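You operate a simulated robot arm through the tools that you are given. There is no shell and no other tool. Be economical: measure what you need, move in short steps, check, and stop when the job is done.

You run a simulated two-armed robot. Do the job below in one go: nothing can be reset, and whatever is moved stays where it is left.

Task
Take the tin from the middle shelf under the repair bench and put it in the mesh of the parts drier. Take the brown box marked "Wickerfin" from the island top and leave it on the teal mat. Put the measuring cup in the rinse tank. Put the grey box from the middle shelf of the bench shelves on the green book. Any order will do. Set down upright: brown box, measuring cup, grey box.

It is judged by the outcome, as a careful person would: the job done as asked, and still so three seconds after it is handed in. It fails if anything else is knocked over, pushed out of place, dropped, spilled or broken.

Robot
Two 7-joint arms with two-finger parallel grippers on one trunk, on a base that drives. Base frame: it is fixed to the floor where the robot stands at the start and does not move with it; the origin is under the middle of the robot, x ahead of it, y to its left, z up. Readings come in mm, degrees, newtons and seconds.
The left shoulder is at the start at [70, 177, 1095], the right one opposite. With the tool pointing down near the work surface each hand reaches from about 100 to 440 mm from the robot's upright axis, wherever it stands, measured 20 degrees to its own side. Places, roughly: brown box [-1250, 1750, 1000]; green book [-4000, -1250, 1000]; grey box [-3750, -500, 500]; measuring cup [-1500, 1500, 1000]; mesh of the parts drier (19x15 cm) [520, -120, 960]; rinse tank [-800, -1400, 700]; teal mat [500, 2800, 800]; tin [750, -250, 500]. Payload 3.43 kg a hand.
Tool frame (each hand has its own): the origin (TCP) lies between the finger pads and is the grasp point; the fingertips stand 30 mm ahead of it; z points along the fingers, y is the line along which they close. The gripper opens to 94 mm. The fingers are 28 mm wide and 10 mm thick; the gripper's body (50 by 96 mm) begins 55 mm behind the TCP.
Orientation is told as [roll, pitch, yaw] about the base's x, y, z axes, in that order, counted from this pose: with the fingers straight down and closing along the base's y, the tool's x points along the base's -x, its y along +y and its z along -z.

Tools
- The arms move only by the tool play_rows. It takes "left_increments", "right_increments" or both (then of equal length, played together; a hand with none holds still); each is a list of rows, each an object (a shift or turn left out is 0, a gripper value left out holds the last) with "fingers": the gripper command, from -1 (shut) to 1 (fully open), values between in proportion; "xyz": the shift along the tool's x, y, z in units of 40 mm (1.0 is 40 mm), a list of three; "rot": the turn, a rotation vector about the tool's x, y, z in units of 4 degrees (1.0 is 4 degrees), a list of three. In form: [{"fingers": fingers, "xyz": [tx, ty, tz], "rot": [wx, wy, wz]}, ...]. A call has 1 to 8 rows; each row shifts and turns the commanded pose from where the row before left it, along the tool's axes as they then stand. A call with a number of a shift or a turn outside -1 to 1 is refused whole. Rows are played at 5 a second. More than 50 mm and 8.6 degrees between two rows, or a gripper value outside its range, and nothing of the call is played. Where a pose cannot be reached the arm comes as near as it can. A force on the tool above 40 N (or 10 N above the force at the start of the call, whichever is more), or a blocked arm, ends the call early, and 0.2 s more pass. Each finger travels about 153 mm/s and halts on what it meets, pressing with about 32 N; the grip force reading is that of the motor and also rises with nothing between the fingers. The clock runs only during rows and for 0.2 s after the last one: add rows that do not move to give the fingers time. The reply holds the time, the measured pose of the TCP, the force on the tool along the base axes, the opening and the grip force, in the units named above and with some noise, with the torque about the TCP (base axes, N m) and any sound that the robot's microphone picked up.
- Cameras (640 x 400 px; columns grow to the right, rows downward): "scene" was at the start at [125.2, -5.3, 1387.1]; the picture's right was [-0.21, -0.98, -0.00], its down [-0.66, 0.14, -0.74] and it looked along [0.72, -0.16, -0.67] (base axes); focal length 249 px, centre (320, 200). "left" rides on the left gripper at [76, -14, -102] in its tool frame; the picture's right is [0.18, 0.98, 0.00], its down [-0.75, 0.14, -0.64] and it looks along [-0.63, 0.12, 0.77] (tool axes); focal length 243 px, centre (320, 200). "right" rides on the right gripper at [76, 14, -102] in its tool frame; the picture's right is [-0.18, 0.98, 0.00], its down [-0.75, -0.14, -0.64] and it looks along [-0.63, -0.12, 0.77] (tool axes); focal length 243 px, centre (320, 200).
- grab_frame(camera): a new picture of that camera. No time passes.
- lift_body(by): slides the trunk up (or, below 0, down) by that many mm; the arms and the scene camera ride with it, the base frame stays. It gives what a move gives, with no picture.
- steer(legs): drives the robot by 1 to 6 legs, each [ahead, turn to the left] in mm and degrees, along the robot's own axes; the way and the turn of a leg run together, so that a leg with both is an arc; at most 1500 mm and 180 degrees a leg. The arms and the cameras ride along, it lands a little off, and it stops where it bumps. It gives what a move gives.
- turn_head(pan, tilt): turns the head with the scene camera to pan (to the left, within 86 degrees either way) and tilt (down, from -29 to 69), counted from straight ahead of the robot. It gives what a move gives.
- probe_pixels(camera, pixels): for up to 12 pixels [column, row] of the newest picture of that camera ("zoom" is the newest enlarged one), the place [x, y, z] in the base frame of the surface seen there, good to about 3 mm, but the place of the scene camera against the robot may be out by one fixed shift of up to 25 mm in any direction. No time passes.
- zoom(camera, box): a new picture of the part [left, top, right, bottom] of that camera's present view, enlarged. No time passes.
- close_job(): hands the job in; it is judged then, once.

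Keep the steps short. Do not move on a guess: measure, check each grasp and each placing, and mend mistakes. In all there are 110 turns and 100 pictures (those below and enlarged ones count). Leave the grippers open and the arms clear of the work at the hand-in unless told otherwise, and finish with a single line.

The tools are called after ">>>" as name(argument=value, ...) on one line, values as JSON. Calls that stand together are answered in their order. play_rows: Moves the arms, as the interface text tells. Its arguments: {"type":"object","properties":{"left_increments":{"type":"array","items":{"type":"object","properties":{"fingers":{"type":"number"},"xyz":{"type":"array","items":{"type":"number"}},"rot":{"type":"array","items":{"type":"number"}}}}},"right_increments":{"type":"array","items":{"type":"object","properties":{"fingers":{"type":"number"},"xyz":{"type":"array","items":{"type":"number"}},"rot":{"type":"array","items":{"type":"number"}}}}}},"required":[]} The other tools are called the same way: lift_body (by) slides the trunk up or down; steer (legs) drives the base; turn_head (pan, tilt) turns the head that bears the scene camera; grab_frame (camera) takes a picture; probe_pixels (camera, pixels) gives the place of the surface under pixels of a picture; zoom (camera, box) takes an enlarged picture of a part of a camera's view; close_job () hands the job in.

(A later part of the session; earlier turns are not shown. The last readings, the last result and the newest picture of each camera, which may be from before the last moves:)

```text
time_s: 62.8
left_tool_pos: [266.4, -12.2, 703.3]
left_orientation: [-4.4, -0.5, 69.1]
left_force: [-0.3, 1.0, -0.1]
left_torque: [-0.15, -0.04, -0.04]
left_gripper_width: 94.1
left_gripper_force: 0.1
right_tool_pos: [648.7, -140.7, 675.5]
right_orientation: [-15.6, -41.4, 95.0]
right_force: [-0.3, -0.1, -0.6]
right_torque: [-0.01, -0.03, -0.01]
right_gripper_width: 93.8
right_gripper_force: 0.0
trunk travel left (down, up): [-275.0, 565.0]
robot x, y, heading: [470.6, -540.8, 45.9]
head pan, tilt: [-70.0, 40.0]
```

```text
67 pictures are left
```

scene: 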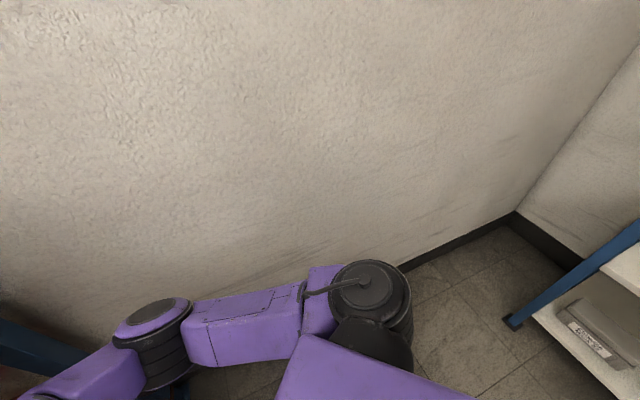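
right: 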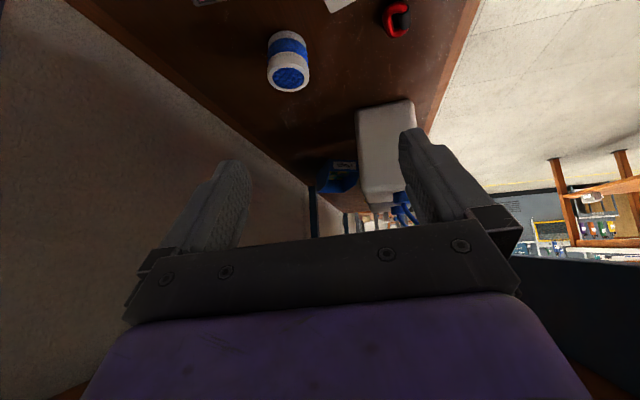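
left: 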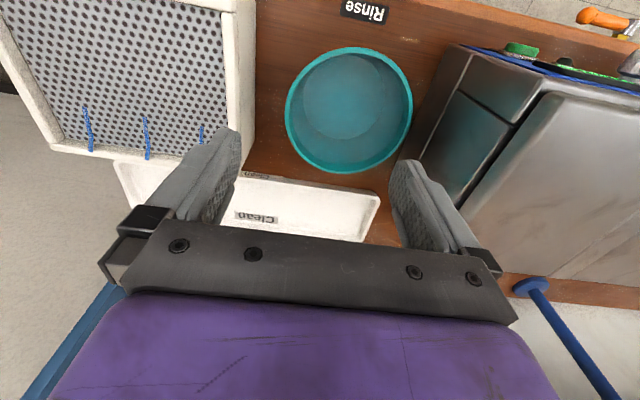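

The arm is hemmed in between wall/post and bench. The cleanest exit is backing the base out along its heading (46°), drawing the arm out. First 120 mm.

>>> steer(legs=[[-120, 0]])

>>> turn_head(pan=-10, tilt=45)

>>> grab_frame(camera="scene")

```text
time_s: 63.5
left_tool_pos: [209.9, 5.3, 650.7]
left_orientation: [-7.5, 2.1, 72.5]
left_force: [3.2, 0.0, 1.9]
left_torque: [-0.09, 0.29, -0.03]
left_gripper_width: 93.9
left_gripper_force: 0.1
right_tool_pos: [613.5, -98.7, 644.7]
right_orientation: [-16.5, -37.3, 95.2]
right_force: [3.5, -0.1, 0.6]
right_torque: [-0.03, 0.2, 0.12]
right_gripper_width: 94.0
right_gripper_force: 0.1
trunk travel left (down, up): [-275.0, 565.0]
robot x, y, heading: [478.7, -555.5, 48.6]
head pan, tilt: [-70.0, 40.0]
stopped in leg 1: the robot was blocked; the commanded pose is now the measured one
```

```text
time_s: 64.8
left_tool_pos: [191.2, 16.0, 636.0]
left_orientation: [-9.4, 2.7, 72.5]
left_force: [-0.2, -0.8, -0.1]
left_torque: [0.03, -0.03, 0.02]
left_gripper_width: 93.9
left_gripper_force: 0.1
right_tool_pos: [595.5, -87.0, 641.1]
right_orientation: [-18.2, -35.9, 96.9]
right_force: [-0.2, -0.3, 0.4]
right_torque: [0.04, 0.02, 0.0]
right_gripper_width: 94.1
right_gripper_force: 0.1
trunk travel left (down, up): [-275.0, 565.0]
robot x, y, heading: [478.4, -559.9, 48.6]
head pan, tilt: [-10.0, 45.0]
```

```text
66 pictures are left
```

scene: 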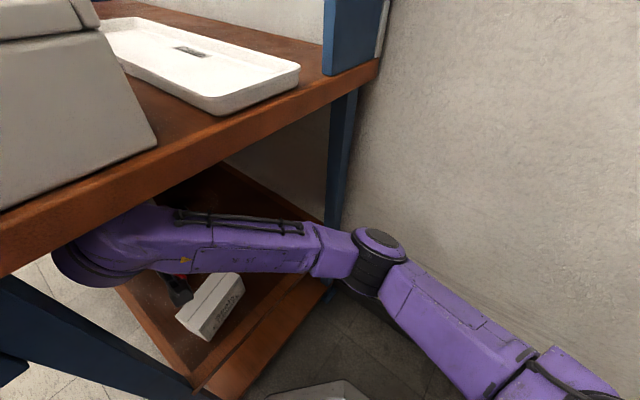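

Blocked again; the left arm's pose also changed. Look at the left side.

>>> turn_head(pan=55, tilt=45)

>>> grab_frame(camera="scene")

>>> grab_frame(camera="left")

>>> grab_frame(camera="right")

```text
time_s: 66.2
left_tool_pos: [199.9, 9.7, 642.2]
left_orientation: [-8.5, 2.3, 72.3]
left_force: [0.2, 0.0, 0.0]
left_torque: [0.01, -0.01, -0.01]
left_gripper_width: 94.0
left_gripper_force: 0.0
right_tool_pos: [603.6, -94.3, 644.9]
right_orientation: [-17.4, -36.6, 96.1]
right_force: [0.6, 0.4, 0.1]
right_torque: [-0.03, 0.03, 0.0]
right_gripper_width: 93.9
right_gripper_force: 0.0
trunk travel left (down, up): [-275.0, 565.0]
robot x, y, heading: [473.2, -555.2, 48.2]
head pan, tilt: [55.0, 45.0]
```

```text
65 pictures are left
```

scene: 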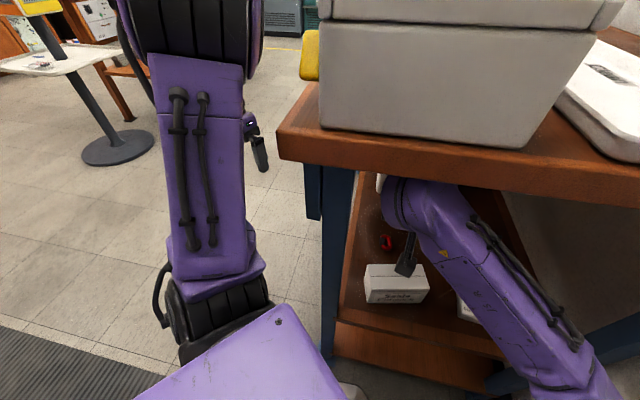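

```text
64 pictures are left
```

left: 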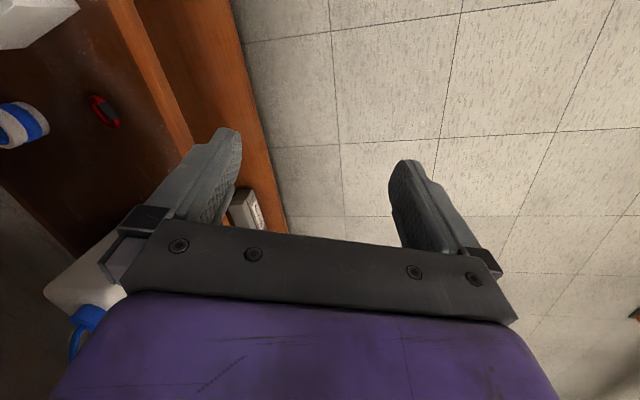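

```text
63 pictures are left
```

right: 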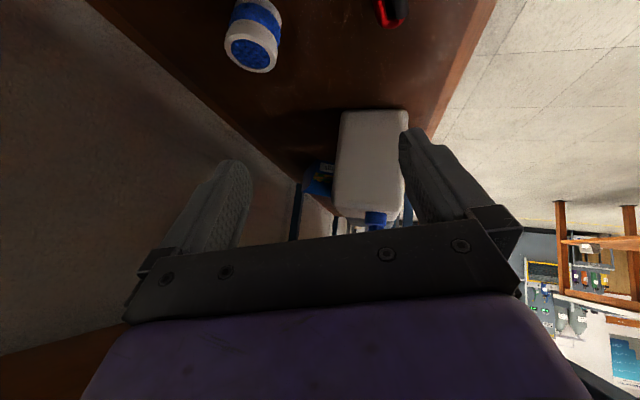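

The right wrist appears pressed against the underside of the bench top. Lowering the trunk 70 mm frees it (hand at z 645; box top is 475).

>>> lift_body(by=-70)

>>> grab_frame(camera="scene")

```text
time_s: 67.2
left_tool_pos: [198.1, 9.2, 572.5]
left_orientation: [-8.6, 2.2, 72.5]
left_force: [-0.6, -0.3, 0.4]
left_torque: [0.03, -0.02, 0.03]
left_gripper_width: 94.1
left_gripper_force: 0.0
right_tool_pos: [603.0, -94.8, 574.0]
right_orientation: [-17.5, -36.7, 96.2]
right_force: [-0.5, -0.2, 0.5]
right_torque: [0.0, 0.0, -0.05]
right_gripper_width: 94.0
right_gripper_force: 0.0
trunk travel left (down, up): [-205.0, 635.0]
robot x, y, heading: [477.1, -557.4, 48.3]
head pan, tilt: [55.0, 45.0]
```

```text
62 pictures are left
```

scene: 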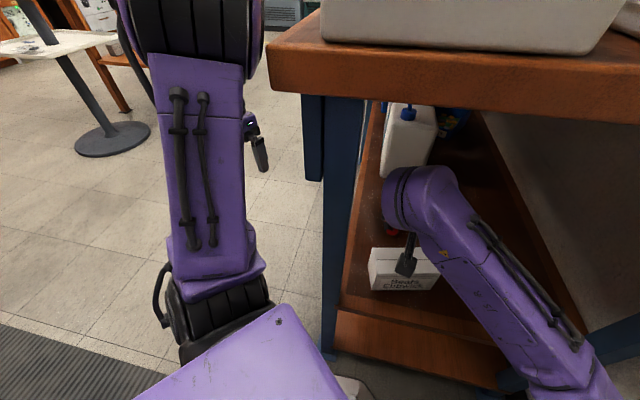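

Free now. Back out along the heading.

>>> steer(legs=[[-120, 0]])

>>> grab_frame(camera="scene")

```text
time_s: 68.4
left_tool_pos: [138.6, -58.3, 574.5]
left_orientation: [-8.5, 2.4, 72.4]
left_force: [0.0, -0.1, -0.7]
left_torque: [-0.04, 0.01, 0.04]
left_gripper_width: 94.0
left_gripper_force: 0.0
right_tool_pos: [554.1, -158.4, 571.5]
right_orientation: [-17.4, -36.7, 94.6]
right_force: [5.9, -0.5, 0.9]
right_torque: [-0.05, 0.35, 0.22]
right_gripper_width: 90.5
right_gripper_force: 0.1
trunk travel left (down, up): [-205.0, 635.0]
robot x, y, heading: [413.6, -625.5, 47.8]
head pan, tilt: [55.0, 45.0]
stopped in leg 1: the robot was blocked; the commanded pose is now the measured one
```

```text
61 pictures are left
```

scene: 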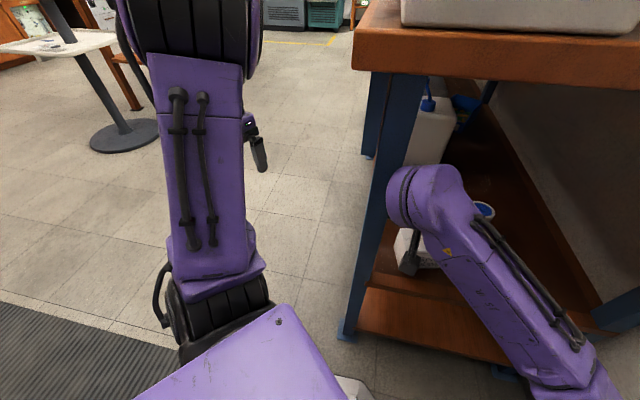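

A finger just brushed the inside of the front leg (hand at x 554). Turning right 15° swings the hand out away from the leg, then back up.

>>> steer(legs=[[0, -14], [-100, 0]])

>>> grab_frame(camera="scene")

```text
time_s: 70.4
left_tool_pos: [196.5, -65.3, 573.2]
left_orientation: [-8.6, 2.3, 58.8]
left_force: [-0.5, -0.2, 0.1]
left_torque: [-0.01, 0.02, -0.02]
left_gripper_width: 93.8
left_gripper_force: 0.1
right_tool_pos: [575.7, -262.0, 572.4]
right_orientation: [-17.4, -36.7, 81.0]
right_force: [-0.7, -0.4, 0.4]
right_torque: [0.0, 0.03, 0.02]
right_gripper_width: 93.8
right_gripper_force: 0.0
trunk travel left (down, up): [-205.0, 635.0]
robot x, y, heading: [330.1, -680.3, 34.6]
head pan, tilt: [55.0, 45.0]
```

```text
60 pictures are left
```

scene: 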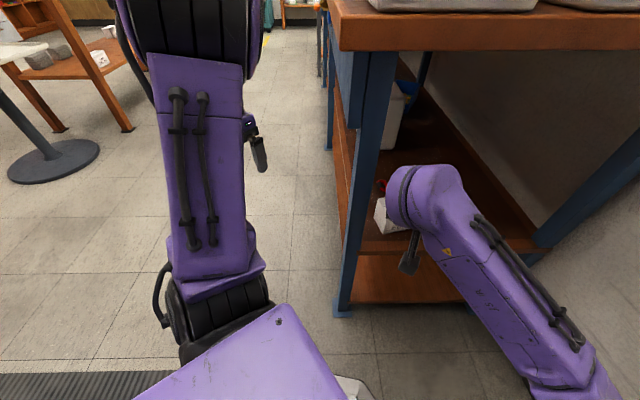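

Clear of the bench. Back 160 mm more, then raise the trunk so turning is safe.

>>> steer(legs=[[-160, 0]])

>>> lift_body(by=400)

>>> lift_body(by=70)

>>> steer(legs=[[0, -34], [135, 0], [0, 75]])

```text
time_s: 71.8
left_tool_pos: [66.3, -155.4, 574.3]
left_orientation: [-8.5, 2.2, 58.6]
left_force: [-0.5, -0.8, 0.5]
left_torque: [0.0, -0.02, 0.01]
left_gripper_width: 94.0
left_gripper_force: 0.1
right_tool_pos: [444.7, -352.5, 572.2]
right_orientation: [-17.5, -36.6, 80.9]
right_force: [-0.2, -0.2, 0.1]
right_torque: [-0.02, 0.03, 0.01]
right_gripper_width: 94.1
right_gripper_force: 0.1
trunk travel left (down, up): [-205.0, 635.0]
robot x, y, heading: [197.4, -770.0, 34.2]
head pan, tilt: [55.0, 45.0]
```

```text
time_s: 75.6
left_tool_pos: [66.9, -155.3, 973.0]
left_orientation: [-8.4, 2.4, 58.6]
left_force: [0.0, -0.2, -0.1]
left_torque: [-0.02, 0.02, 0.0]
left_gripper_width: 93.9
left_gripper_force: 0.1
right_tool_pos: [445.1, -352.6, 972.1]
right_orientation: [-17.4, -36.6, 81.0]
right_force: [0.1, 0.5, -0.2]
right_torque: [0.0, -0.01, 0.0]
right_gripper_width: 93.9
right_gripper_force: 0.1
trunk travel left (down, up): [-605.0, 235.0]
robot x, y, heading: [200.4, -773.1, 34.4]
head pan, tilt: [55.0, 45.0]
```

```text
time_s: 76.7
left_tool_pos: [65.9, -156.2, 1043.3]
left_orientation: [-8.5, 2.2, 58.6]
left_force: [-0.1, -0.5, 0.7]
left_torque: [-0.01, 0.03, 0.0]
left_gripper_width: 93.8
left_gripper_force: 0.1
right_tool_pos: [444.0, -352.2, 1041.5]
right_orientation: [-17.4, -36.7, 80.9]
right_force: [0.4, -0.9, -0.5]
right_torque: [0.01, -0.01, -0.01]
right_gripper_width: 93.7
right_gripper_force: 0.0
trunk travel left (down, up): [-675.0, 165.0]
robot x, y, heading: [199.0, -767.2, 34.0]
head pan, tilt: [55.0, 45.0]
```

```text
time_s: 82.9
left_tool_pos: [-172.0, -398.0, 1042.8]
left_orientation: [-8.5, 2.3, 100.0]
left_force: [0.0, 0.7, 0.9]
left_torque: [-0.01, 0.01, 0.0]
left_gripper_width: 94.2
left_gripper_force: 0.0
right_tool_pos: [241.5, -295.3, 1042.3]
right_orientation: [-17.4, -36.5, 122.2]
right_force: [-0.7, -1.2, 0.1]
right_torque: [-0.02, 0.0, -0.03]
right_gripper_width: 94.0
right_gripper_force: 0.1
trunk travel left (down, up): [-675.0, 165.0]
robot x, y, heading: [334.8, -771.3, 75.2]
head pan, tilt: [55.0, 45.0]
```

At (335,−771), heading 75. Now re-orient the right hand (roll 0, pitch −32, yaw 80) above bench height.

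>>> play_rows(right_increments=[{"rot": [0.192, 0.266, 0.933]}, {"rot": [0.192, 0.266, 0.933]}, {"rot": [0.192, 0.266, 0.933]}, {"rot": [0.192, 0.266, 0.933]}, {"rot": [0.192, 0.266, 0.933]}, {"rot": [0.192, 0.266, 0.933]}, {"rot": [0.192, 0.266, 0.933]}, {"rot": [0.192, 0.266, 0.933]}])

>>> play_rows(right_increments=[{"rot": [0.192, 0.266, 0.933]}, {"xyz": [0, -1, 0]}, {"xyz": [0, -1, 0]}, {"xyz": [0, -1, 0]}, {"xyz": [0, -1, 0]}, {"xyz": [0, -1, 0]}, {"xyz": [0, -1, 0]}, {"xyz": [0, -1, 0]}])

```text
time_s: 84.7
left_tool_pos: [-171.4, -397.8, 1043.7]
left_orientation: [-8.5, 2.4, 99.8]
left_force: [-0.8, 0.0, -0.8]
left_torque: [-0.02, 0.02, 0.04]
left_gripper_width: 93.9
left_gripper_force: 0.1
right_tool_pos: [266.3, -305.1, 1042.7]
right_orientation: [-1.8, -33.0, 84.4]
right_force: [0.3, -0.1, 0.0]
right_torque: [-0.02, 0.01, 0.0]
right_gripper_width: 93.7
right_gripper_force: 0.1
right hand out of reach, approached as far as the arm can: row 4, 5, 6, 7, 8
trunk travel left (down, up): [-675.0, 165.0]
robot x, y, heading: [332.8, -777.3, 75.5]
head pan, tilt: [55.0, 45.0]
```

```text
time_s: 86.5
left_tool_pos: [-170.3, -398.7, 1045.0]
left_orientation: [-8.3, 2.3, 100.0]
left_force: [-0.4, -1.3, -0.2]
left_torque: [0.03, -0.01, -0.01]
left_gripper_width: 93.9
left_gripper_force: 0.1
right_tool_pos: [544.3, -330.7, 1036.9]
right_orientation: [0.1, -32.0, 80.0]
right_force: [-0.4, -0.7, 0.2]
right_torque: [0.01, 0.03, 0.03]
right_gripper_width: 94.0
right_gripper_force: 0.1
right hand out of reach, approached as far as the arm can: row 1, 2, 3
trunk travel left (down, up): [-675.0, 165.0]
robot x, y, heading: [336.3, -769.8, 75.5]
head pan, tilt: [55.0, 45.0]
```

Works well. Bring it to about (705,−310,850): sideways, slightly forward, then down.

>>> play_rows(right_increments=[{"xyz": [-0.34, -1, 0.21]}, {"xyz": [-0.34, -1, 0.21]}, {"xyz": [-0.34, -1, 0.21]}, {"xyz": [0, -0.9, 0]}, {"xyz": [0.53, 0, 0.848]}, {"xyz": [0.53, 0, 0.848]}, {"xyz": [0.53, 0, 0.848]}, {"xyz": [0.53, 0, 0.848]}])

```text
time_s: 88.3
left_tool_pos: [-171.7, -397.4, 1042.4]
left_orientation: [-8.5, 2.2, 99.9]
left_force: [0.1, -0.4, 0.2]
left_torque: [0.0, -0.01, 0.01]
left_gripper_width: 94.0
left_gripper_force: 0.1
right_tool_pos: [682.3, -249.0, 925.2]
right_orientation: [-1.1, -31.3, 81.0]
right_force: [0.4, -1.0, 3.6]
right_torque: [0.04, -0.22, -0.09]
right_gripper_width: 93.9
right_gripper_force: 0.1
right hand out of reach, approached as far as the arm can: row 5, 6, 7, 8
trunk travel left (down, up): [-675.0, 165.0]
robot x, y, heading: [334.0, -773.3, 75.4]
head pan, tilt: [55.0, 45.0]
```

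Low poses are out of reach with the shoulder so high; better keep the hand near shoulder height and lower the trunk instead. Raise the hand back 160 mm.

>>> play_rows(right_increments=[{"xyz": [-0.53, 0, -0.848]}, {"xyz": [-0.53, 0, -0.848]}, {"xyz": [-0.53, 0, -0.848]}, {"xyz": [-0.53, 0, -0.848]}])

>>> turn_head(pan=-15, tilt=45)

>>> grab_frame(camera="scene")

```text
time_s: 89.3
left_tool_pos: [-172.1, -397.0, 1043.0]
left_orientation: [-8.4, 2.3, 99.8]
left_force: [0.4, -0.5, 0.4]
left_torque: [0.0, 0.01, -0.03]
left_gripper_width: 93.9
left_gripper_force: 0.1
right_tool_pos: [680.0, -246.7, 1083.8]
right_orientation: [0.0, -32.0, 80.0]
right_force: [0.1, -0.2, 1.1]
right_torque: [0.01, -0.05, 0.01]
right_gripper_width: 94.0
right_gripper_force: 0.1
trunk travel left (down, up): [-675.0, 165.0]
robot x, y, heading: [335.5, -769.4, 75.1]
head pan, tilt: [55.0, 45.0]
```

```text
time_s: 90.7
left_tool_pos: [-171.7, -397.9, 1044.2]
left_orientation: [-8.6, 2.3, 99.9]
left_force: [0.6, 0.3, 0.4]
left_torque: [-0.03, -0.02, 0.05]
left_gripper_width: 94.1
left_gripper_force: 0.1
right_tool_pos: [681.0, -245.7, 1083.4]
right_orientation: [-0.1, -32.0, 80.0]
right_force: [-0.3, -0.2, 0.3]
right_torque: [0.01, -0.01, 0.0]
right_gripper_width: 94.0
right_gripper_force: 0.1
trunk travel left (down, up): [-675.0, 165.0]
robot x, y, heading: [334.4, -773.5, 75.7]
head pan, tilt: [-15.0, 45.0]
```

```text
59 pictures are left
```

scene: 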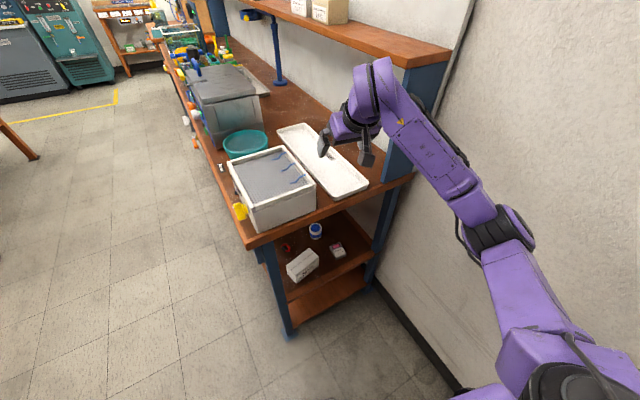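

Nothing disturbed. I'll back 110 mm, then check elbow places before lowering.

>>> probe_pixels(camera="scene", pixels=[[500, 225], [375, 75], [430, 110], [480, 235], [530, 300], [520, 225], [395, 150], [420, 200]])

>>> steer(legs=[[-110, 0]])

>>> play_rows(right_increments=[{"xyz": [0, -0.85, 0]}, {"xyz": [0, -0.85, 0]}])

```text
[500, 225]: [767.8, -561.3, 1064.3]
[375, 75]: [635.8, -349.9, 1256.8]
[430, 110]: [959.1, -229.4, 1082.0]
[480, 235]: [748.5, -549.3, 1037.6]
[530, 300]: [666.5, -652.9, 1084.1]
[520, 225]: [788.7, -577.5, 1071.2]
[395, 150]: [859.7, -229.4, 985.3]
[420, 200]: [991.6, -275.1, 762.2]
```

```text
time_s: 91.9
left_tool_pos: [-199.1, -504.3, 1043.1]
left_orientation: [-8.5, 2.3, 99.9]
left_force: [-0.3, 0.4, -0.2]
left_torque: [0.01, -0.02, -0.02]
left_gripper_width: 94.3
left_gripper_force: 0.1
right_tool_pos: [651.8, -351.3, 1081.8]
right_orientation: [0.0, -32.1, 79.9]
right_force: [-0.2, 0.5, 0.7]
right_torque: [-0.02, -0.01, -0.03]
right_gripper_width: 94.1
right_gripper_force: 0.1
trunk travel left (down, up): [-675.0, 165.0]
robot x, y, heading: [307.1, -880.1, 75.5]
head pan, tilt: [-15.0, 45.0]
```

```text
time_s: 92.5
left_tool_pos: [-198.3, -504.3, 1044.2]
left_orientation: [-8.4, 2.2, 100.0]
left_force: [1.1, 0.6, -1.0]
left_torque: [0.02, -0.02, 0.01]
left_gripper_width: 94.3
left_gripper_force: 0.0
right_tool_pos: [722.5, -366.0, 1083.4]
right_orientation: [0.1, -31.9, 80.0]
right_force: [0.3, -1.0, -0.3]
right_torque: [0.02, 0.05, 0.03]
right_gripper_width: 94.0
right_gripper_force: 0.0
trunk travel left (down, up): [-675.0, 165.0]
robot x, y, heading: [307.7, -876.9, 75.5]
head pan, tilt: [-15.0, 45.0]
```

Good: elbow low and clear, wrist 173 mm above the TCP. Lower the trunk by 603 mm so the hand sits at z≈480, still outside the bench end.

>>> lift_body(by=-400)

>>> lift_body(by=-203)

>>> grab_frame(camera="right")

>>> probe_pixels(camera="right", pixels=[[320, 80], [320, 100], [330, 90], [310, 90], [340, 100]])

```text
time_s: 96.3
left_tool_pos: [-199.1, -504.6, 643.7]
left_orientation: [-8.5, 2.2, 100.0]
left_force: [0.3, -0.5, 0.2]
left_torque: [-0.01, -0.02, 0.04]
left_gripper_width: 93.8
left_gripper_force: 0.0
right_tool_pos: [721.0, -364.0, 683.2]
right_orientation: [0.0, -32.0, 80.1]
right_force: [-0.3, 0.0, -0.6]
right_torque: [0.01, -0.02, 0.0]
right_gripper_width: 94.2
right_gripper_force: 0.1
trunk travel left (down, up): [-275.0, 565.0]
robot x, y, heading: [308.7, -879.4, 75.7]
head pan, tilt: [-15.0, 45.0]
```

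```text
time_s: 98.5
left_tool_pos: [-199.7, -503.5, 440.5]
left_orientation: [-8.6, 2.2, 100.0]
left_force: [0.7, 0.1, -1.0]
left_torque: [0.0, 0.03, 0.0]
left_gripper_width: 93.9
left_gripper_force: 0.1
right_tool_pos: [721.5, -365.0, 478.9]
right_orientation: [-0.1, -32.0, 80.0]
right_force: [0.0, 0.3, 0.2]
right_torque: [0.0, -0.01, 0.02]
right_gripper_width: 93.8
right_gripper_force: 0.0
trunk travel left (down, up): [-72.0, 768.0]
robot x, y, heading: [302.3, -877.7, 75.6]
head pan, tilt: [-15.0, 45.0]
```

```text
58 pictures are left
```

right: 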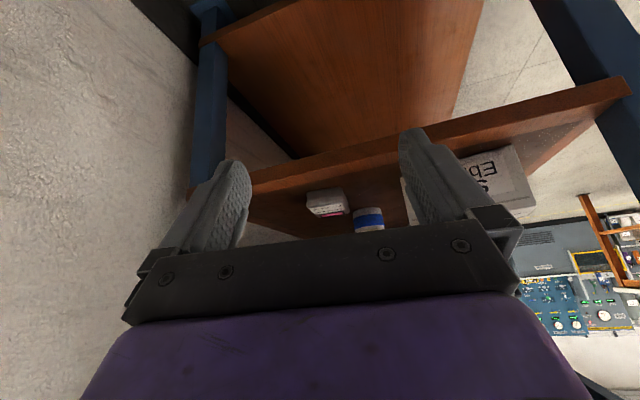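

```text
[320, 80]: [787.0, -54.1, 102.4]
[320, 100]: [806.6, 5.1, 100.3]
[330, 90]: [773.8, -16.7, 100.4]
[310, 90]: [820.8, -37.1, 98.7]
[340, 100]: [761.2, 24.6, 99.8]
```

Tin at (325,203) in the right picture. Probe it.

>>> zoom(camera="right", box=[280, 170, 376, 230])

>>> probe_pixels(camera="zoom", pixels=[[290, 220], [190, 230], [400, 195], [300, 180], [200, 200], [320, 270]])

```text
6.67 times, centred on (328, 200) of right
```

zoom: 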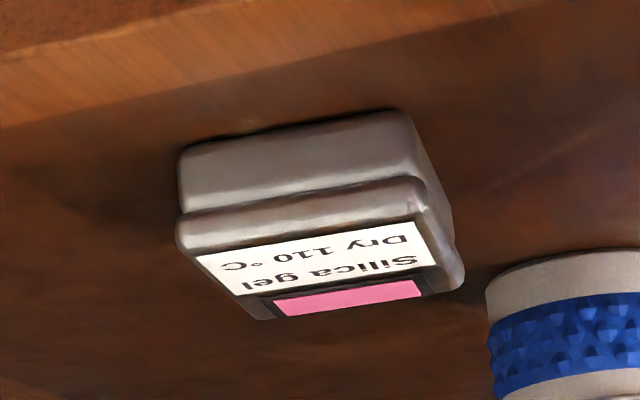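

```text
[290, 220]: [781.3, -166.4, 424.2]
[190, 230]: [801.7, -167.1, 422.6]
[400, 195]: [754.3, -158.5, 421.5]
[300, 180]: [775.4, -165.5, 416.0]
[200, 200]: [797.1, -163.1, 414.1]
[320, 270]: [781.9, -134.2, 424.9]
```

Tin centre ≈(783,−132). Drive straight ahead 228 mm at heading 75.6 with the hand above tin height.

>>> steer(legs=[[228, 0]])

>>> grab_frame(camera="right")

```text
time_s: 100.3
left_tool_pos: [-143.0, -286.2, 441.0]
left_orientation: [-8.5, 2.3, 100.1]
left_force: [-0.4, 0.0, 0.5]
left_torque: [0.01, -0.02, 0.03]
left_gripper_width: 93.8
left_gripper_force: 0.1
right_tool_pos: [775.4, -144.3, 480.0]
right_orientation: [0.0, -32.0, 80.1]
right_force: [0.1, 0.0, -0.3]
right_torque: [-0.05, 0.0, -0.03]
right_gripper_width: 94.0
right_gripper_force: 0.0
trunk travel left (down, up): [-72.0, 768.0]
robot x, y, heading: [363.0, -662.3, 75.4]
head pan, tilt: [-15.0, 45.0]
```

```text
56 pictures are left
```

right: 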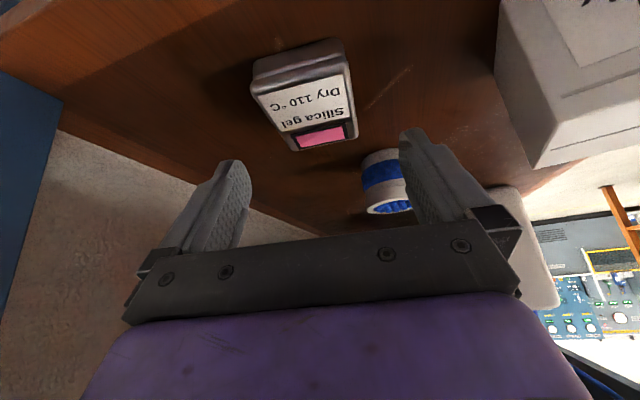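

Almost placed; nudge 6 mm sideways and lower the trunk 43 mm.

>>> play_rows(right_increments=[{"xyz": [0, -0.15, 0]}])

>>> lift_body(by=-43)

>>> grab_frame(camera="right")

```text
time_s: 100.7
left_tool_pos: [-142.7, -284.3, 440.7]
left_orientation: [-8.3, 2.3, 100.1]
left_force: [-0.1, 1.0, -0.2]
left_torque: [0.0, 0.01, 0.03]
left_gripper_width: 94.1
left_gripper_force: 0.1
right_tool_pos: [782.2, -144.0, 479.6]
right_orientation: [0.2, -32.0, 80.1]
right_force: [-0.2, -0.5, -0.2]
right_torque: [-0.03, 0.03, 0.02]
right_gripper_width: 93.8
right_gripper_force: 0.1
trunk travel left (down, up): [-72.0, 768.0]
robot x, y, heading: [364.9, -657.3, 75.6]
head pan, tilt: [-15.0, 45.0]
```

```text
time_s: 101.5
left_tool_pos: [-143.9, -285.5, 397.5]
left_orientation: [-8.5, 2.3, 100.0]
left_force: [0.4, -0.5, -0.1]
left_torque: [-0.01, -0.01, -0.03]
left_gripper_width: 93.9
left_gripper_force: 0.0
right_tool_pos: [782.9, -146.6, 436.6]
right_orientation: [0.0, -31.9, 80.2]
right_force: [0.0, 0.8, -0.2]
right_torque: [-0.01, 0.01, -0.04]
right_gripper_width: 94.0
right_gripper_force: 0.2
trunk travel left (down, up): [-29.0, 811.0]
robot x, y, heading: [366.7, -658.5, 75.5]
head pan, tilt: [-15.0, 45.0]
```

```text
55 pictures are left
```

right: 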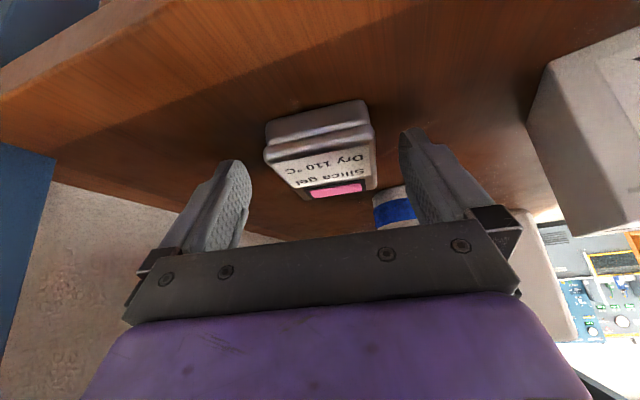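

The tin is centred between the fingertips. Close.

>>> play_rows(right_increments=[{"fingers": -1}, {"fingers": -1}, {"fingers": -1}, {"fingers": -1}])

>>> lift_body(by=45)

>>> grab_frame(camera="right")

```text
time_s: 102.5
left_tool_pos: [-145.1, -286.2, 397.5]
left_orientation: [-8.5, 2.3, 100.0]
left_force: [0.9, -0.2, 0.1]
left_torque: [-0.02, 0.02, -0.01]
left_gripper_width: 93.9
left_gripper_force: 0.0
right_tool_pos: [782.8, -145.1, 436.4]
right_orientation: [0.0, -32.1, 80.2]
right_force: [-0.4, 0.9, 3.4]
right_torque: [-0.03, -0.05, 0.0]
right_gripper_width: 55.4
right_gripper_force: 31.9
trunk travel left (down, up): [-29.0, 811.0]
robot x, y, heading: [360.8, -657.8, 75.6]
head pan, tilt: [-15.0, 45.0]
```

```text
time_s: 103.4
left_tool_pos: [-144.4, -285.5, 442.7]
left_orientation: [-8.6, 2.3, 100.2]
left_force: [-0.2, 0.1, 0.2]
left_torque: [-0.01, -0.01, -0.01]
left_gripper_width: 93.9
left_gripper_force: 0.0
right_tool_pos: [782.2, -144.8, 481.3]
right_orientation: [0.0, -32.0, 80.2]
right_force: [0.3, 0.1, -0.9]
right_torque: [-0.01, 0.01, 0.01]
right_gripper_width: 55.4
right_gripper_force: 32.4
trunk travel left (down, up): [-74.0, 766.0]
robot x, y, heading: [363.0, -653.2, 75.3]
head pan, tilt: [-15.0, 45.0]
```

```text
54 pictures are left
```

right: 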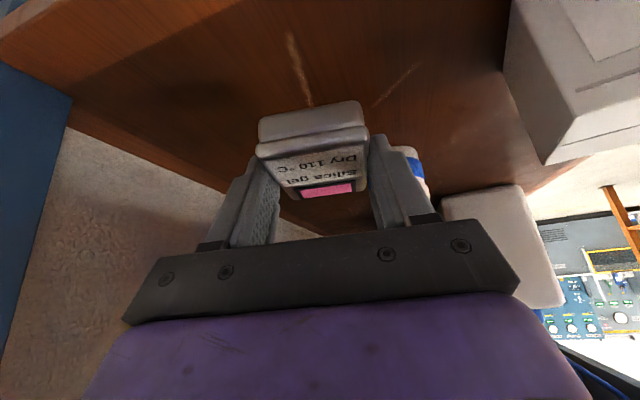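

Tin held (55 mm). Back out 240 mm, raise the trunk.

>>> steer(legs=[[-240, 0]])

>>> lift_body(by=400)

>>> lift_body(by=210)

>>> play_rows(right_increments=[{"xyz": [0, 1, 0]}, {"xyz": [0, 1, 0]}, {"xyz": [0, 1, 0]}, {"xyz": [0, 1, 0]}, {"xyz": [0, 1, 0]}, {"xyz": [0, 1, 0]}])

>>> grab_frame(camera="right")

```text
time_s: 105.2
left_tool_pos: [-203.2, -519.5, 441.7]
left_orientation: [-8.5, 2.4, 100.1]
left_force: [1.3, 0.0, 0.9]
left_torque: [-0.03, -0.01, 0.0]
left_gripper_width: 94.4
left_gripper_force: 0.1
right_tool_pos: [722.5, -380.0, 481.7]
right_orientation: [-0.1, -32.0, 80.1]
right_force: [0.4, 0.1, -0.4]
right_torque: [-0.02, -0.02, -0.04]
right_gripper_width: 55.4
right_gripper_force: 31.7
trunk travel left (down, up): [-74.0, 766.0]
robot x, y, heading: [305.3, -892.3, 75.5]
head pan, tilt: [-15.0, 45.0]
```

```text
time_s: 109.0
left_tool_pos: [-205.2, -520.2, 842.3]
left_orientation: [-8.4, 2.4, 100.0]
left_force: [-0.3, 0.6, -0.4]
left_torque: [-0.02, -0.03, -0.01]
left_gripper_width: 93.9
left_gripper_force: 0.1
right_tool_pos: [723.0, -379.1, 881.0]
right_orientation: [0.0, -32.0, 80.1]
right_force: [0.3, 1.1, -1.5]
right_torque: [0.01, 0.02, -0.02]
right_gripper_width: 55.2
right_gripper_force: 32.3
trunk travel left (down, up): [-474.0, 366.0]
robot x, y, heading: [302.1, -892.1, 75.5]
head pan, tilt: [-15.0, 45.0]
```

```text
time_s: 111.3
left_tool_pos: [-202.8, -518.7, 1051.4]
left_orientation: [-8.5, 2.3, 100.1]
left_force: [0.3, 0.1, -0.4]
left_torque: [0.01, -0.04, -0.03]
left_gripper_width: 93.8
left_gripper_force: 0.0
right_tool_pos: [723.2, -379.8, 1092.0]
right_orientation: [0.0, -32.0, 80.1]
right_force: [0.0, 0.5, -1.4]
right_torque: [-0.03, 0.02, -0.03]
right_gripper_width: 55.3
right_gripper_force: 31.8
trunk travel left (down, up): [-684.0, 156.0]
robot x, y, heading: [304.8, -893.1, 75.5]
head pan, tilt: [-15.0, 45.0]
```

```text
time_s: 112.7
left_tool_pos: [-205.9, -518.5, 1052.7]
left_orientation: [-8.6, 2.3, 100.1]
left_force: [-0.7, 1.4, -0.7]
left_torque: [0.01, -0.03, 0.0]
left_gripper_width: 94.1
left_gripper_force: 0.1
right_tool_pos: [484.5, -339.0, 1092.6]
right_orientation: [-0.2, -32.0, 80.2]
right_force: [-1.0, -0.1, -1.2]
right_torque: [0.0, -0.03, -0.01]
right_gripper_width: 55.2
right_gripper_force: 32.0
trunk travel left (down, up): [-684.0, 156.0]
robot x, y, heading: [305.6, -893.3, 75.8]
head pan, tilt: [-15.0, 45.0]
```

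```text
53 pictures are left
```

right: 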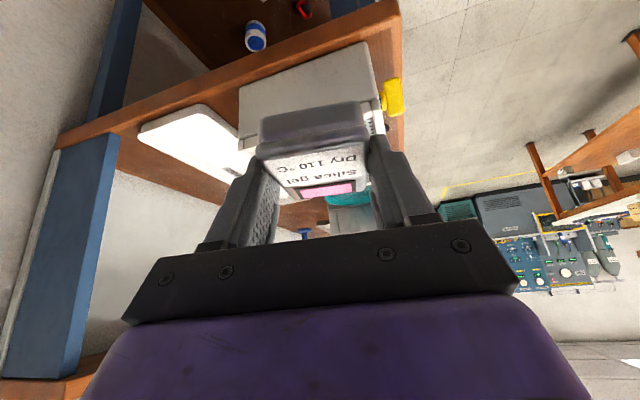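

Drive ahead 190 mm to bring the tin above the drier, then measure the mesh from above.

>>> steer(legs=[[190, 0]])

>>> turn_head(pan=5, tilt=45)

>>> grab_frame(camera="scene")

>>> grab_frame(camera="right")

```text
time_s: 114.2
left_tool_pos: [-156.9, -336.1, 1051.9]
left_orientation: [-8.5, 2.3, 100.2]
left_force: [-0.3, -0.2, -0.3]
left_torque: [0.02, 0.02, 0.0]
left_gripper_width: 94.1
left_gripper_force: 0.0
right_tool_pos: [531.6, -153.8, 1093.5]
right_orientation: [0.0, -31.9, 80.3]
right_force: [0.0, 0.5, -0.6]
right_torque: [-0.03, -0.01, -0.02]
right_gripper_width: 55.4
right_gripper_force: 32.5
trunk travel left (down, up): [-684.0, 156.0]
robot x, y, heading: [351.4, -707.8, 75.7]
head pan, tilt: [-15.0, 45.0]
```

```text
time_s: 115.0
left_tool_pos: [-156.7, -335.0, 1051.9]
left_orientation: [-8.5, 2.4, 100.2]
left_force: [-0.1, -0.5, -0.1]
left_torque: [0.0, 0.0, 0.03]
left_gripper_width: 94.1
left_gripper_force: 0.0
right_tool_pos: [531.3, -154.3, 1092.8]
right_orientation: [0.0, -32.0, 80.1]
right_force: [-0.1, -0.2, -0.8]
right_torque: [-0.03, 0.04, -0.01]
right_gripper_width: 55.3
right_gripper_force: 31.4
trunk travel left (down, up): [-684.0, 156.0]
robot x, y, heading: [349.0, -708.2, 75.6]
head pan, tilt: [5.0, 45.0]
```

```text
52 pictures are left
```

scene: 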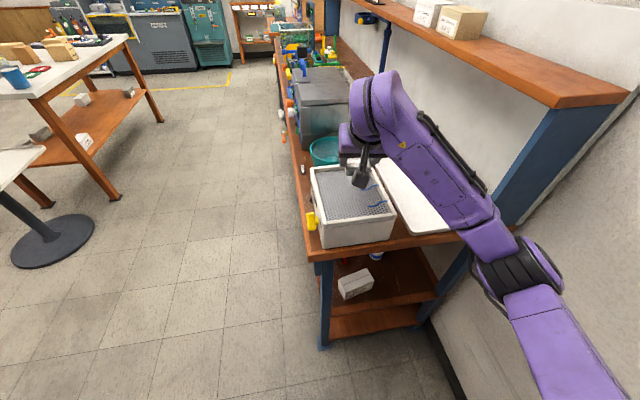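

```text
51 pictures are left
```

right: 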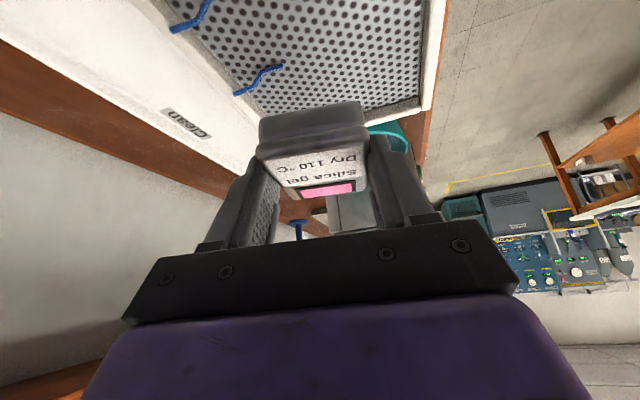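

Probe mesh edges and hooks in the right picture; scene too.

>>> probe_pixels(camera="right", pixels=[[415, 98], [422, 10], [258, 112], [190, 12], [320, 50], [430, 60], [270, 70], [245, 90], [330, 20], [380, 125]])

>>> probe_pixels(camera="scene", pixels=[[318, 175], [325, 218], [392, 212], [350, 200], [315, 170], [322, 226]])

```text
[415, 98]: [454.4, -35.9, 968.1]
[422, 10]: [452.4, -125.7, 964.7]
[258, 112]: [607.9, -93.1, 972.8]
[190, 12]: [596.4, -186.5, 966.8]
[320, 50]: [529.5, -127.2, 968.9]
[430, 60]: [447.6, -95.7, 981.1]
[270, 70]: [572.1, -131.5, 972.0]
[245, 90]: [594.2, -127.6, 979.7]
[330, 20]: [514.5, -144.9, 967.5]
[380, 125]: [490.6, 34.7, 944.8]
```

```text
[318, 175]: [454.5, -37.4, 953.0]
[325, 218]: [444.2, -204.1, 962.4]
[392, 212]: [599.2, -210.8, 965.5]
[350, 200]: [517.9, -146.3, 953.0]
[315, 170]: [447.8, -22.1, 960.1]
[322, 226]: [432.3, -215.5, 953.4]
```

Mesh spans x≈453–600, y≈−33…−205, z 967; hooks at x>570. Shift the tin to centre ≈(512,−125) and lower 80 mm.

>>> play_rows(right_increments=[{"xyz": [-0.3, 0.55, 0.19]}, {"xyz": [0, 0, 0]}])

>>> lift_body(by=-80)

>>> grab_frame(camera="right")

```text
time_s: 115.7
left_tool_pos: [-156.2, -335.4, 1053.9]
left_orientation: [-8.5, 2.4, 100.2]
left_force: [0.0, -0.1, -0.1]
left_torque: [0.01, 0.01, 0.02]
left_gripper_width: 93.8
left_gripper_force: 0.1
right_tool_pos: [514.2, -135.6, 1092.5]
right_orientation: [0.1, -32.1, 80.2]
right_force: [0.4, -0.2, -2.0]
right_torque: [-0.01, 0.0, 0.0]
right_gripper_width: 55.5
right_gripper_force: 31.5
trunk travel left (down, up): [-684.0, 156.0]
robot x, y, heading: [352.9, -704.0, 75.4]
head pan, tilt: [5.0, 45.0]
```

```text
time_s: 116.8
left_tool_pos: [-156.5, -336.7, 973.1]
left_orientation: [-8.5, 2.3, 100.1]
left_force: [1.1, -0.1, -0.3]
left_torque: [0.0, -0.01, -0.03]
left_gripper_width: 94.0
left_gripper_force: 0.1
right_tool_pos: [512.9, -135.9, 1011.8]
right_orientation: [-0.1, -32.0, 80.2]
right_force: [0.6, 0.1, -0.8]
right_torque: [-0.05, 0.04, 0.0]
right_gripper_width: 55.2
right_gripper_force: 31.8
trunk travel left (down, up): [-604.0, 236.0]
robot x, y, heading: [357.4, -709.9, 75.4]
head pan, tilt: [5.0, 45.0]
```

```text
50 pictures are left
```

right: 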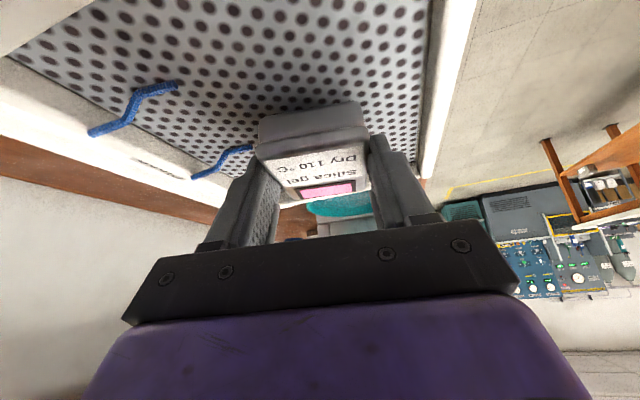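

Gap ~6 mm left. Lower 6 mm, then open partway (76 mm).

>>> lift_body(by=-6)

>>> play_rows(right_increments=[{"fingers": 0.3}, {"fingers": 0.6}, {"fingers": 0.6}])

>>> lift_body(by=90)

>>> grab_frame(camera="right")

```text
time_s: 117.4
left_tool_pos: [-157.6, -335.7, 965.6]
left_orientation: [-8.5, 2.3, 100.2]
left_force: [0.8, 0.1, -1.7]
left_torque: [0.0, 0.03, -0.02]
left_gripper_width: 93.8
left_gripper_force: 0.0
right_tool_pos: [513.5, -135.4, 1006.9]
right_orientation: [-0.1, -32.0, 80.1]
right_force: [-0.2, -0.3, -0.9]
right_torque: [-0.02, -0.01, 0.0]
right_gripper_width: 55.4
right_gripper_force: 31.5
trunk travel left (down, up): [-598.0, 242.0]
robot x, y, heading: [349.5, -706.1, 75.9]
head pan, tilt: [5.0, 45.0]
```

```text
time_s: 118.2
left_tool_pos: [-156.9, -335.6, 965.3]
left_orientation: [-8.5, 2.2, 100.2]
left_force: [-0.4, 0.1, -0.3]
left_torque: [0.01, -0.04, 0.0]
left_gripper_width: 94.0
left_gripper_force: 0.0
right_tool_pos: [513.0, -136.6, 1006.6]
right_orientation: [-0.1, -32.0, 80.2]
right_force: [0.7, 0.7, -0.5]
right_torque: [0.04, -0.03, 0.02]
right_gripper_width: 75.5
right_gripper_force: 0.1
trunk travel left (down, up): [-598.0, 242.0]
robot x, y, heading: [352.2, -709.3, 75.5]
head pan, tilt: [5.0, 45.0]
```

```text
time_s: 119.4
left_tool_pos: [-156.3, -334.8, 1056.2]
left_orientation: [-8.6, 2.3, 100.2]
left_force: [-0.7, 0.1, -0.1]
left_torque: [0.05, 0.01, 0.02]
left_gripper_width: 94.1
left_gripper_force: 0.0
right_tool_pos: [512.3, -136.3, 1096.0]
right_orientation: [0.0, -32.0, 80.2]
right_force: [0.0, 0.9, -0.2]
right_torque: [-0.03, -0.02, -0.02]
right_gripper_width: 75.2
right_gripper_force: 0.1
trunk travel left (down, up): [-688.0, 152.0]
robot x, y, heading: [353.6, -705.1, 75.6]
head pan, tilt: [5.0, 45.0]
```

```text
49 pictures are left
```

right: 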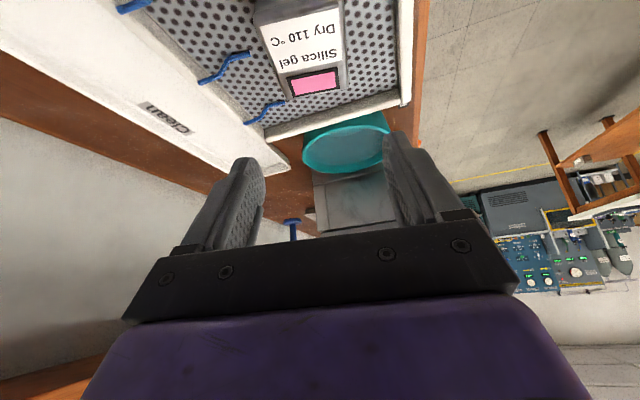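

Tin is lying flat on the mesh. Next the island. Probe the standing table (lower left in the scene picture) and island edges for the route.

>>> probe_pixels(camera="scene", pixels=[[50, 235], [40, 152], [15, 165], [45, 95], [128, 38], [118, 198], [160, 120], [40, 50], [15, 52], [15, 78]])

>>> steer(legs=[[-250, 0], [0, 30]])

>>> play_rows(right_increments=[{"fingers": 1, "xyz": [0, -0.5, 0]}, {"rot": [0, 1, 0]}, {"rot": [0, 1, 0]}, {"rot": [0, 1, 0]}, {"rot": [0, 1, 0]}])

>>> turn_head(pan=25, tilt=20)

>>> grab_frame(camera="scene")

```text
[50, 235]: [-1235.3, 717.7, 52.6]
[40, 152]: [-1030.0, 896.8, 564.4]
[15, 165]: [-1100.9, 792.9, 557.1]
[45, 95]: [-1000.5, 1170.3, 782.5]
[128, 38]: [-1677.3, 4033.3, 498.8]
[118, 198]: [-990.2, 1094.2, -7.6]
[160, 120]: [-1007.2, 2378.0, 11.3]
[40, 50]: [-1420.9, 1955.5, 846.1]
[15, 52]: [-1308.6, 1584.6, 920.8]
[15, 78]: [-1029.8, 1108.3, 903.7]
```

```text
time_s: 122.8
left_tool_pos: [-338.0, -890.3, 1057.1]
left_orientation: [-8.5, 2.3, 130.5]
left_force: [-0.5, -0.7, 0.1]
left_torque: [0.01, -0.01, 0.03]
left_gripper_width: 94.0
left_gripper_force: 0.1
right_tool_pos: [138.4, -379.8, 1095.2]
right_orientation: [0.0, -32.0, 110.4]
right_force: [0.2, -1.0, -0.4]
right_torque: [-0.02, -0.01, -0.01]
right_gripper_width: 75.1
right_gripper_force: 0.1
trunk travel left (down, up): [-688.0, 152.0]
robot x, y, heading: [288.2, -956.1, 105.7]
head pan, tilt: [5.0, 45.0]
```

```text
time_s: 124.0
left_tool_pos: [-339.3, -890.3, 1056.0]
left_orientation: [-8.4, 2.3, 130.5]
left_force: [0.1, 0.2, 0.0]
left_torque: [0.0, 0.01, 0.0]
left_gripper_width: 93.8
left_gripper_force: 0.0
right_tool_pos: [156.2, -373.6, 1096.4]
right_orientation: [0.0, -16.0, 110.6]
right_force: [-0.1, 0.2, -0.9]
right_torque: [0.0, 0.0, 0.04]
right_gripper_width: 94.1
right_gripper_force: 0.1
trunk travel left (down, up): [-688.0, 152.0]
robot x, y, heading: [290.8, -953.3, 106.2]
head pan, tilt: [5.0, 45.0]
```

```text
time_s: 124.8
left_tool_pos: [-338.1, -890.1, 1056.9]
left_orientation: [-8.5, 2.3, 130.5]
left_force: [0.4, 0.4, 0.2]
left_torque: [-0.01, -0.01, -0.01]
left_gripper_width: 93.8
left_gripper_force: 0.0
right_tool_pos: [157.3, -373.4, 1096.3]
right_orientation: [0.0, -16.0, 110.5]
right_force: [0.5, -0.2, 0.2]
right_torque: [-0.01, -0.03, 0.01]
right_gripper_width: 94.0
right_gripper_force: 0.1
trunk travel left (down, up): [-688.0, 152.0]
robot x, y, heading: [288.9, -956.0, 106.0]
head pan, tilt: [25.0, 20.0]
```

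```text
48 pictures are left
```

scene: 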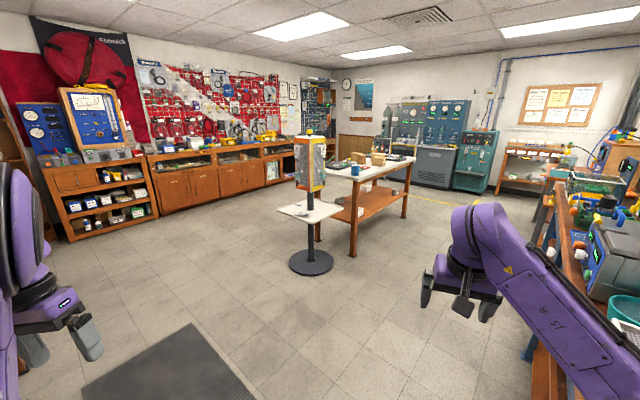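

Route is clear: raise a bit and drive ~2.04 m along heading ≈107 into the corridor beside the island, then face it.

>>> lift_body(by=80)

>>> steer(legs=[[300, 1], [1400, 0], [350, 0], [0, 55]])

>>> turn_head(pan=-15, tilt=25)

>>> grab_frame(camera="scene")

```text
time_s: 126.0
left_tool_pos: [-339.7, -888.7, 1136.5]
left_orientation: [-8.5, 2.3, 130.6]
left_force: [-0.7, 0.5, -0.5]
left_torque: [-0.01, -0.04, -0.01]
left_gripper_width: 93.9
left_gripper_force: 0.0
right_tool_pos: [156.3, -373.7, 1176.2]
right_orientation: [-0.1, -16.0, 110.6]
right_force: [-0.9, -0.3, -0.1]
right_torque: [-0.01, 0.01, -0.02]
right_gripper_width: 93.7
right_gripper_force: 0.0
trunk travel left (down, up): [-768.0, 72.0]
robot x, y, heading: [284.6, -954.4, 105.8]
head pan, tilt: [25.0, 20.0]
```

```text
time_s: 139.0
left_tool_pos: [-732.3, 527.5, 1136.9]
left_orientation: [-8.3, 2.3, -172.7]
left_force: [-0.1, 0.0, -0.3]
left_torque: [0.01, 0.01, -0.01]
left_gripper_width: 93.9
left_gripper_force: 0.0
right_tool_pos: [-892.5, 1225.6, 1175.3]
right_orientation: [0.0, -16.0, 167.3]
right_force: [-0.5, 0.2, -0.1]
right_torque: [-0.02, 0.05, 0.0]
right_gripper_width: 93.8
right_gripper_force: 0.1
trunk travel left (down, up): [-768.0, 72.0]
robot x, y, heading: [-335.8, 1016.6, 162.7]
head pan, tilt: [25.0, 20.0]
```

```text
time_s: 140.1
left_tool_pos: [-733.1, 527.7, 1137.3]
left_orientation: [-8.5, 2.3, -172.6]
left_force: [0.4, 0.4, 0.3]
left_torque: [0.03, 0.01, 0.01]
left_gripper_width: 94.0
left_gripper_force: 0.1
right_tool_pos: [-892.7, 1226.1, 1176.1]
right_orientation: [0.0, -15.9, 167.3]
right_force: [0.0, 0.0, -0.5]
right_torque: [0.01, 0.05, 0.01]
right_gripper_width: 94.2
right_gripper_force: 0.1
trunk travel left (down, up): [-768.0, 72.0]
robot x, y, heading: [-333.7, 1018.2, 162.7]
head pan, tilt: [-15.0, 25.0]
```

```text
47 pictures are left
```

scene: 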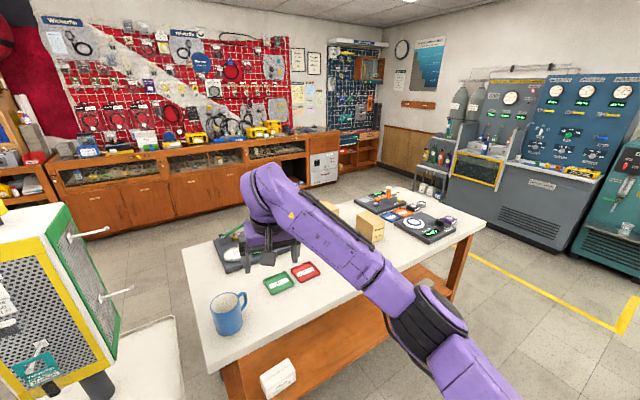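

The right arm hides the boxes. Move up alongside the island to about (−430,1560), facing it.

>>> steer(legs=[[0, -62], [550, 0], [0, 78]])

>>> turn_head(pan=5, tilt=32)

>>> grab_frame(camera="scene")

```text
time_s: 149.3
left_tool_pos: [-681.1, 967.1, 1137.5]
left_orientation: [-8.5, 2.2, -155.5]
left_force: [-0.5, -0.6, -0.4]
left_torque: [-0.01, -0.01, -0.02]
left_gripper_width: 94.3
left_gripper_force: 0.1
right_tool_pos: [-1039.9, 1587.1, 1176.6]
right_orientation: [0.0, -16.0, -175.6]
right_force: [-0.6, 0.9, -0.2]
right_torque: [0.0, 0.0, 0.0]
right_gripper_width: 94.1
right_gripper_force: 0.1
trunk travel left (down, up): [-768.0, 72.0]
robot x, y, heading: [-443.8, 1550.2, 179.7]
head pan, tilt: [-15.0, 25.0]
```

```text
time_s: 150.2
left_tool_pos: [-681.5, 967.1, 1137.2]
left_orientation: [-8.5, 2.2, -155.7]
left_force: [-0.2, 0.0, -0.5]
left_torque: [0.0, -0.02, -0.01]
left_gripper_width: 94.0
left_gripper_force: 0.1
right_tool_pos: [-1040.3, 1588.0, 1175.6]
right_orientation: [0.0, -16.0, -175.6]
right_force: [0.8, 0.1, 0.8]
right_torque: [0.02, 0.0, 0.03]
right_gripper_width: 93.8
right_gripper_force: 0.1
trunk travel left (down, up): [-768.0, 72.0]
robot x, y, heading: [-443.5, 1553.8, 180.0]
head pan, tilt: [5.0, 32.0]
```

```text
46 pictures are left
```

scene: 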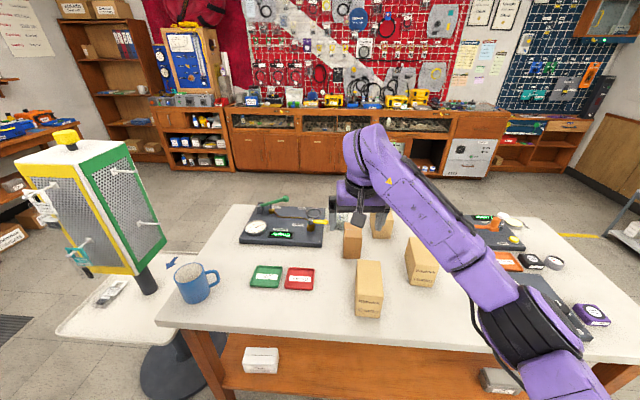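

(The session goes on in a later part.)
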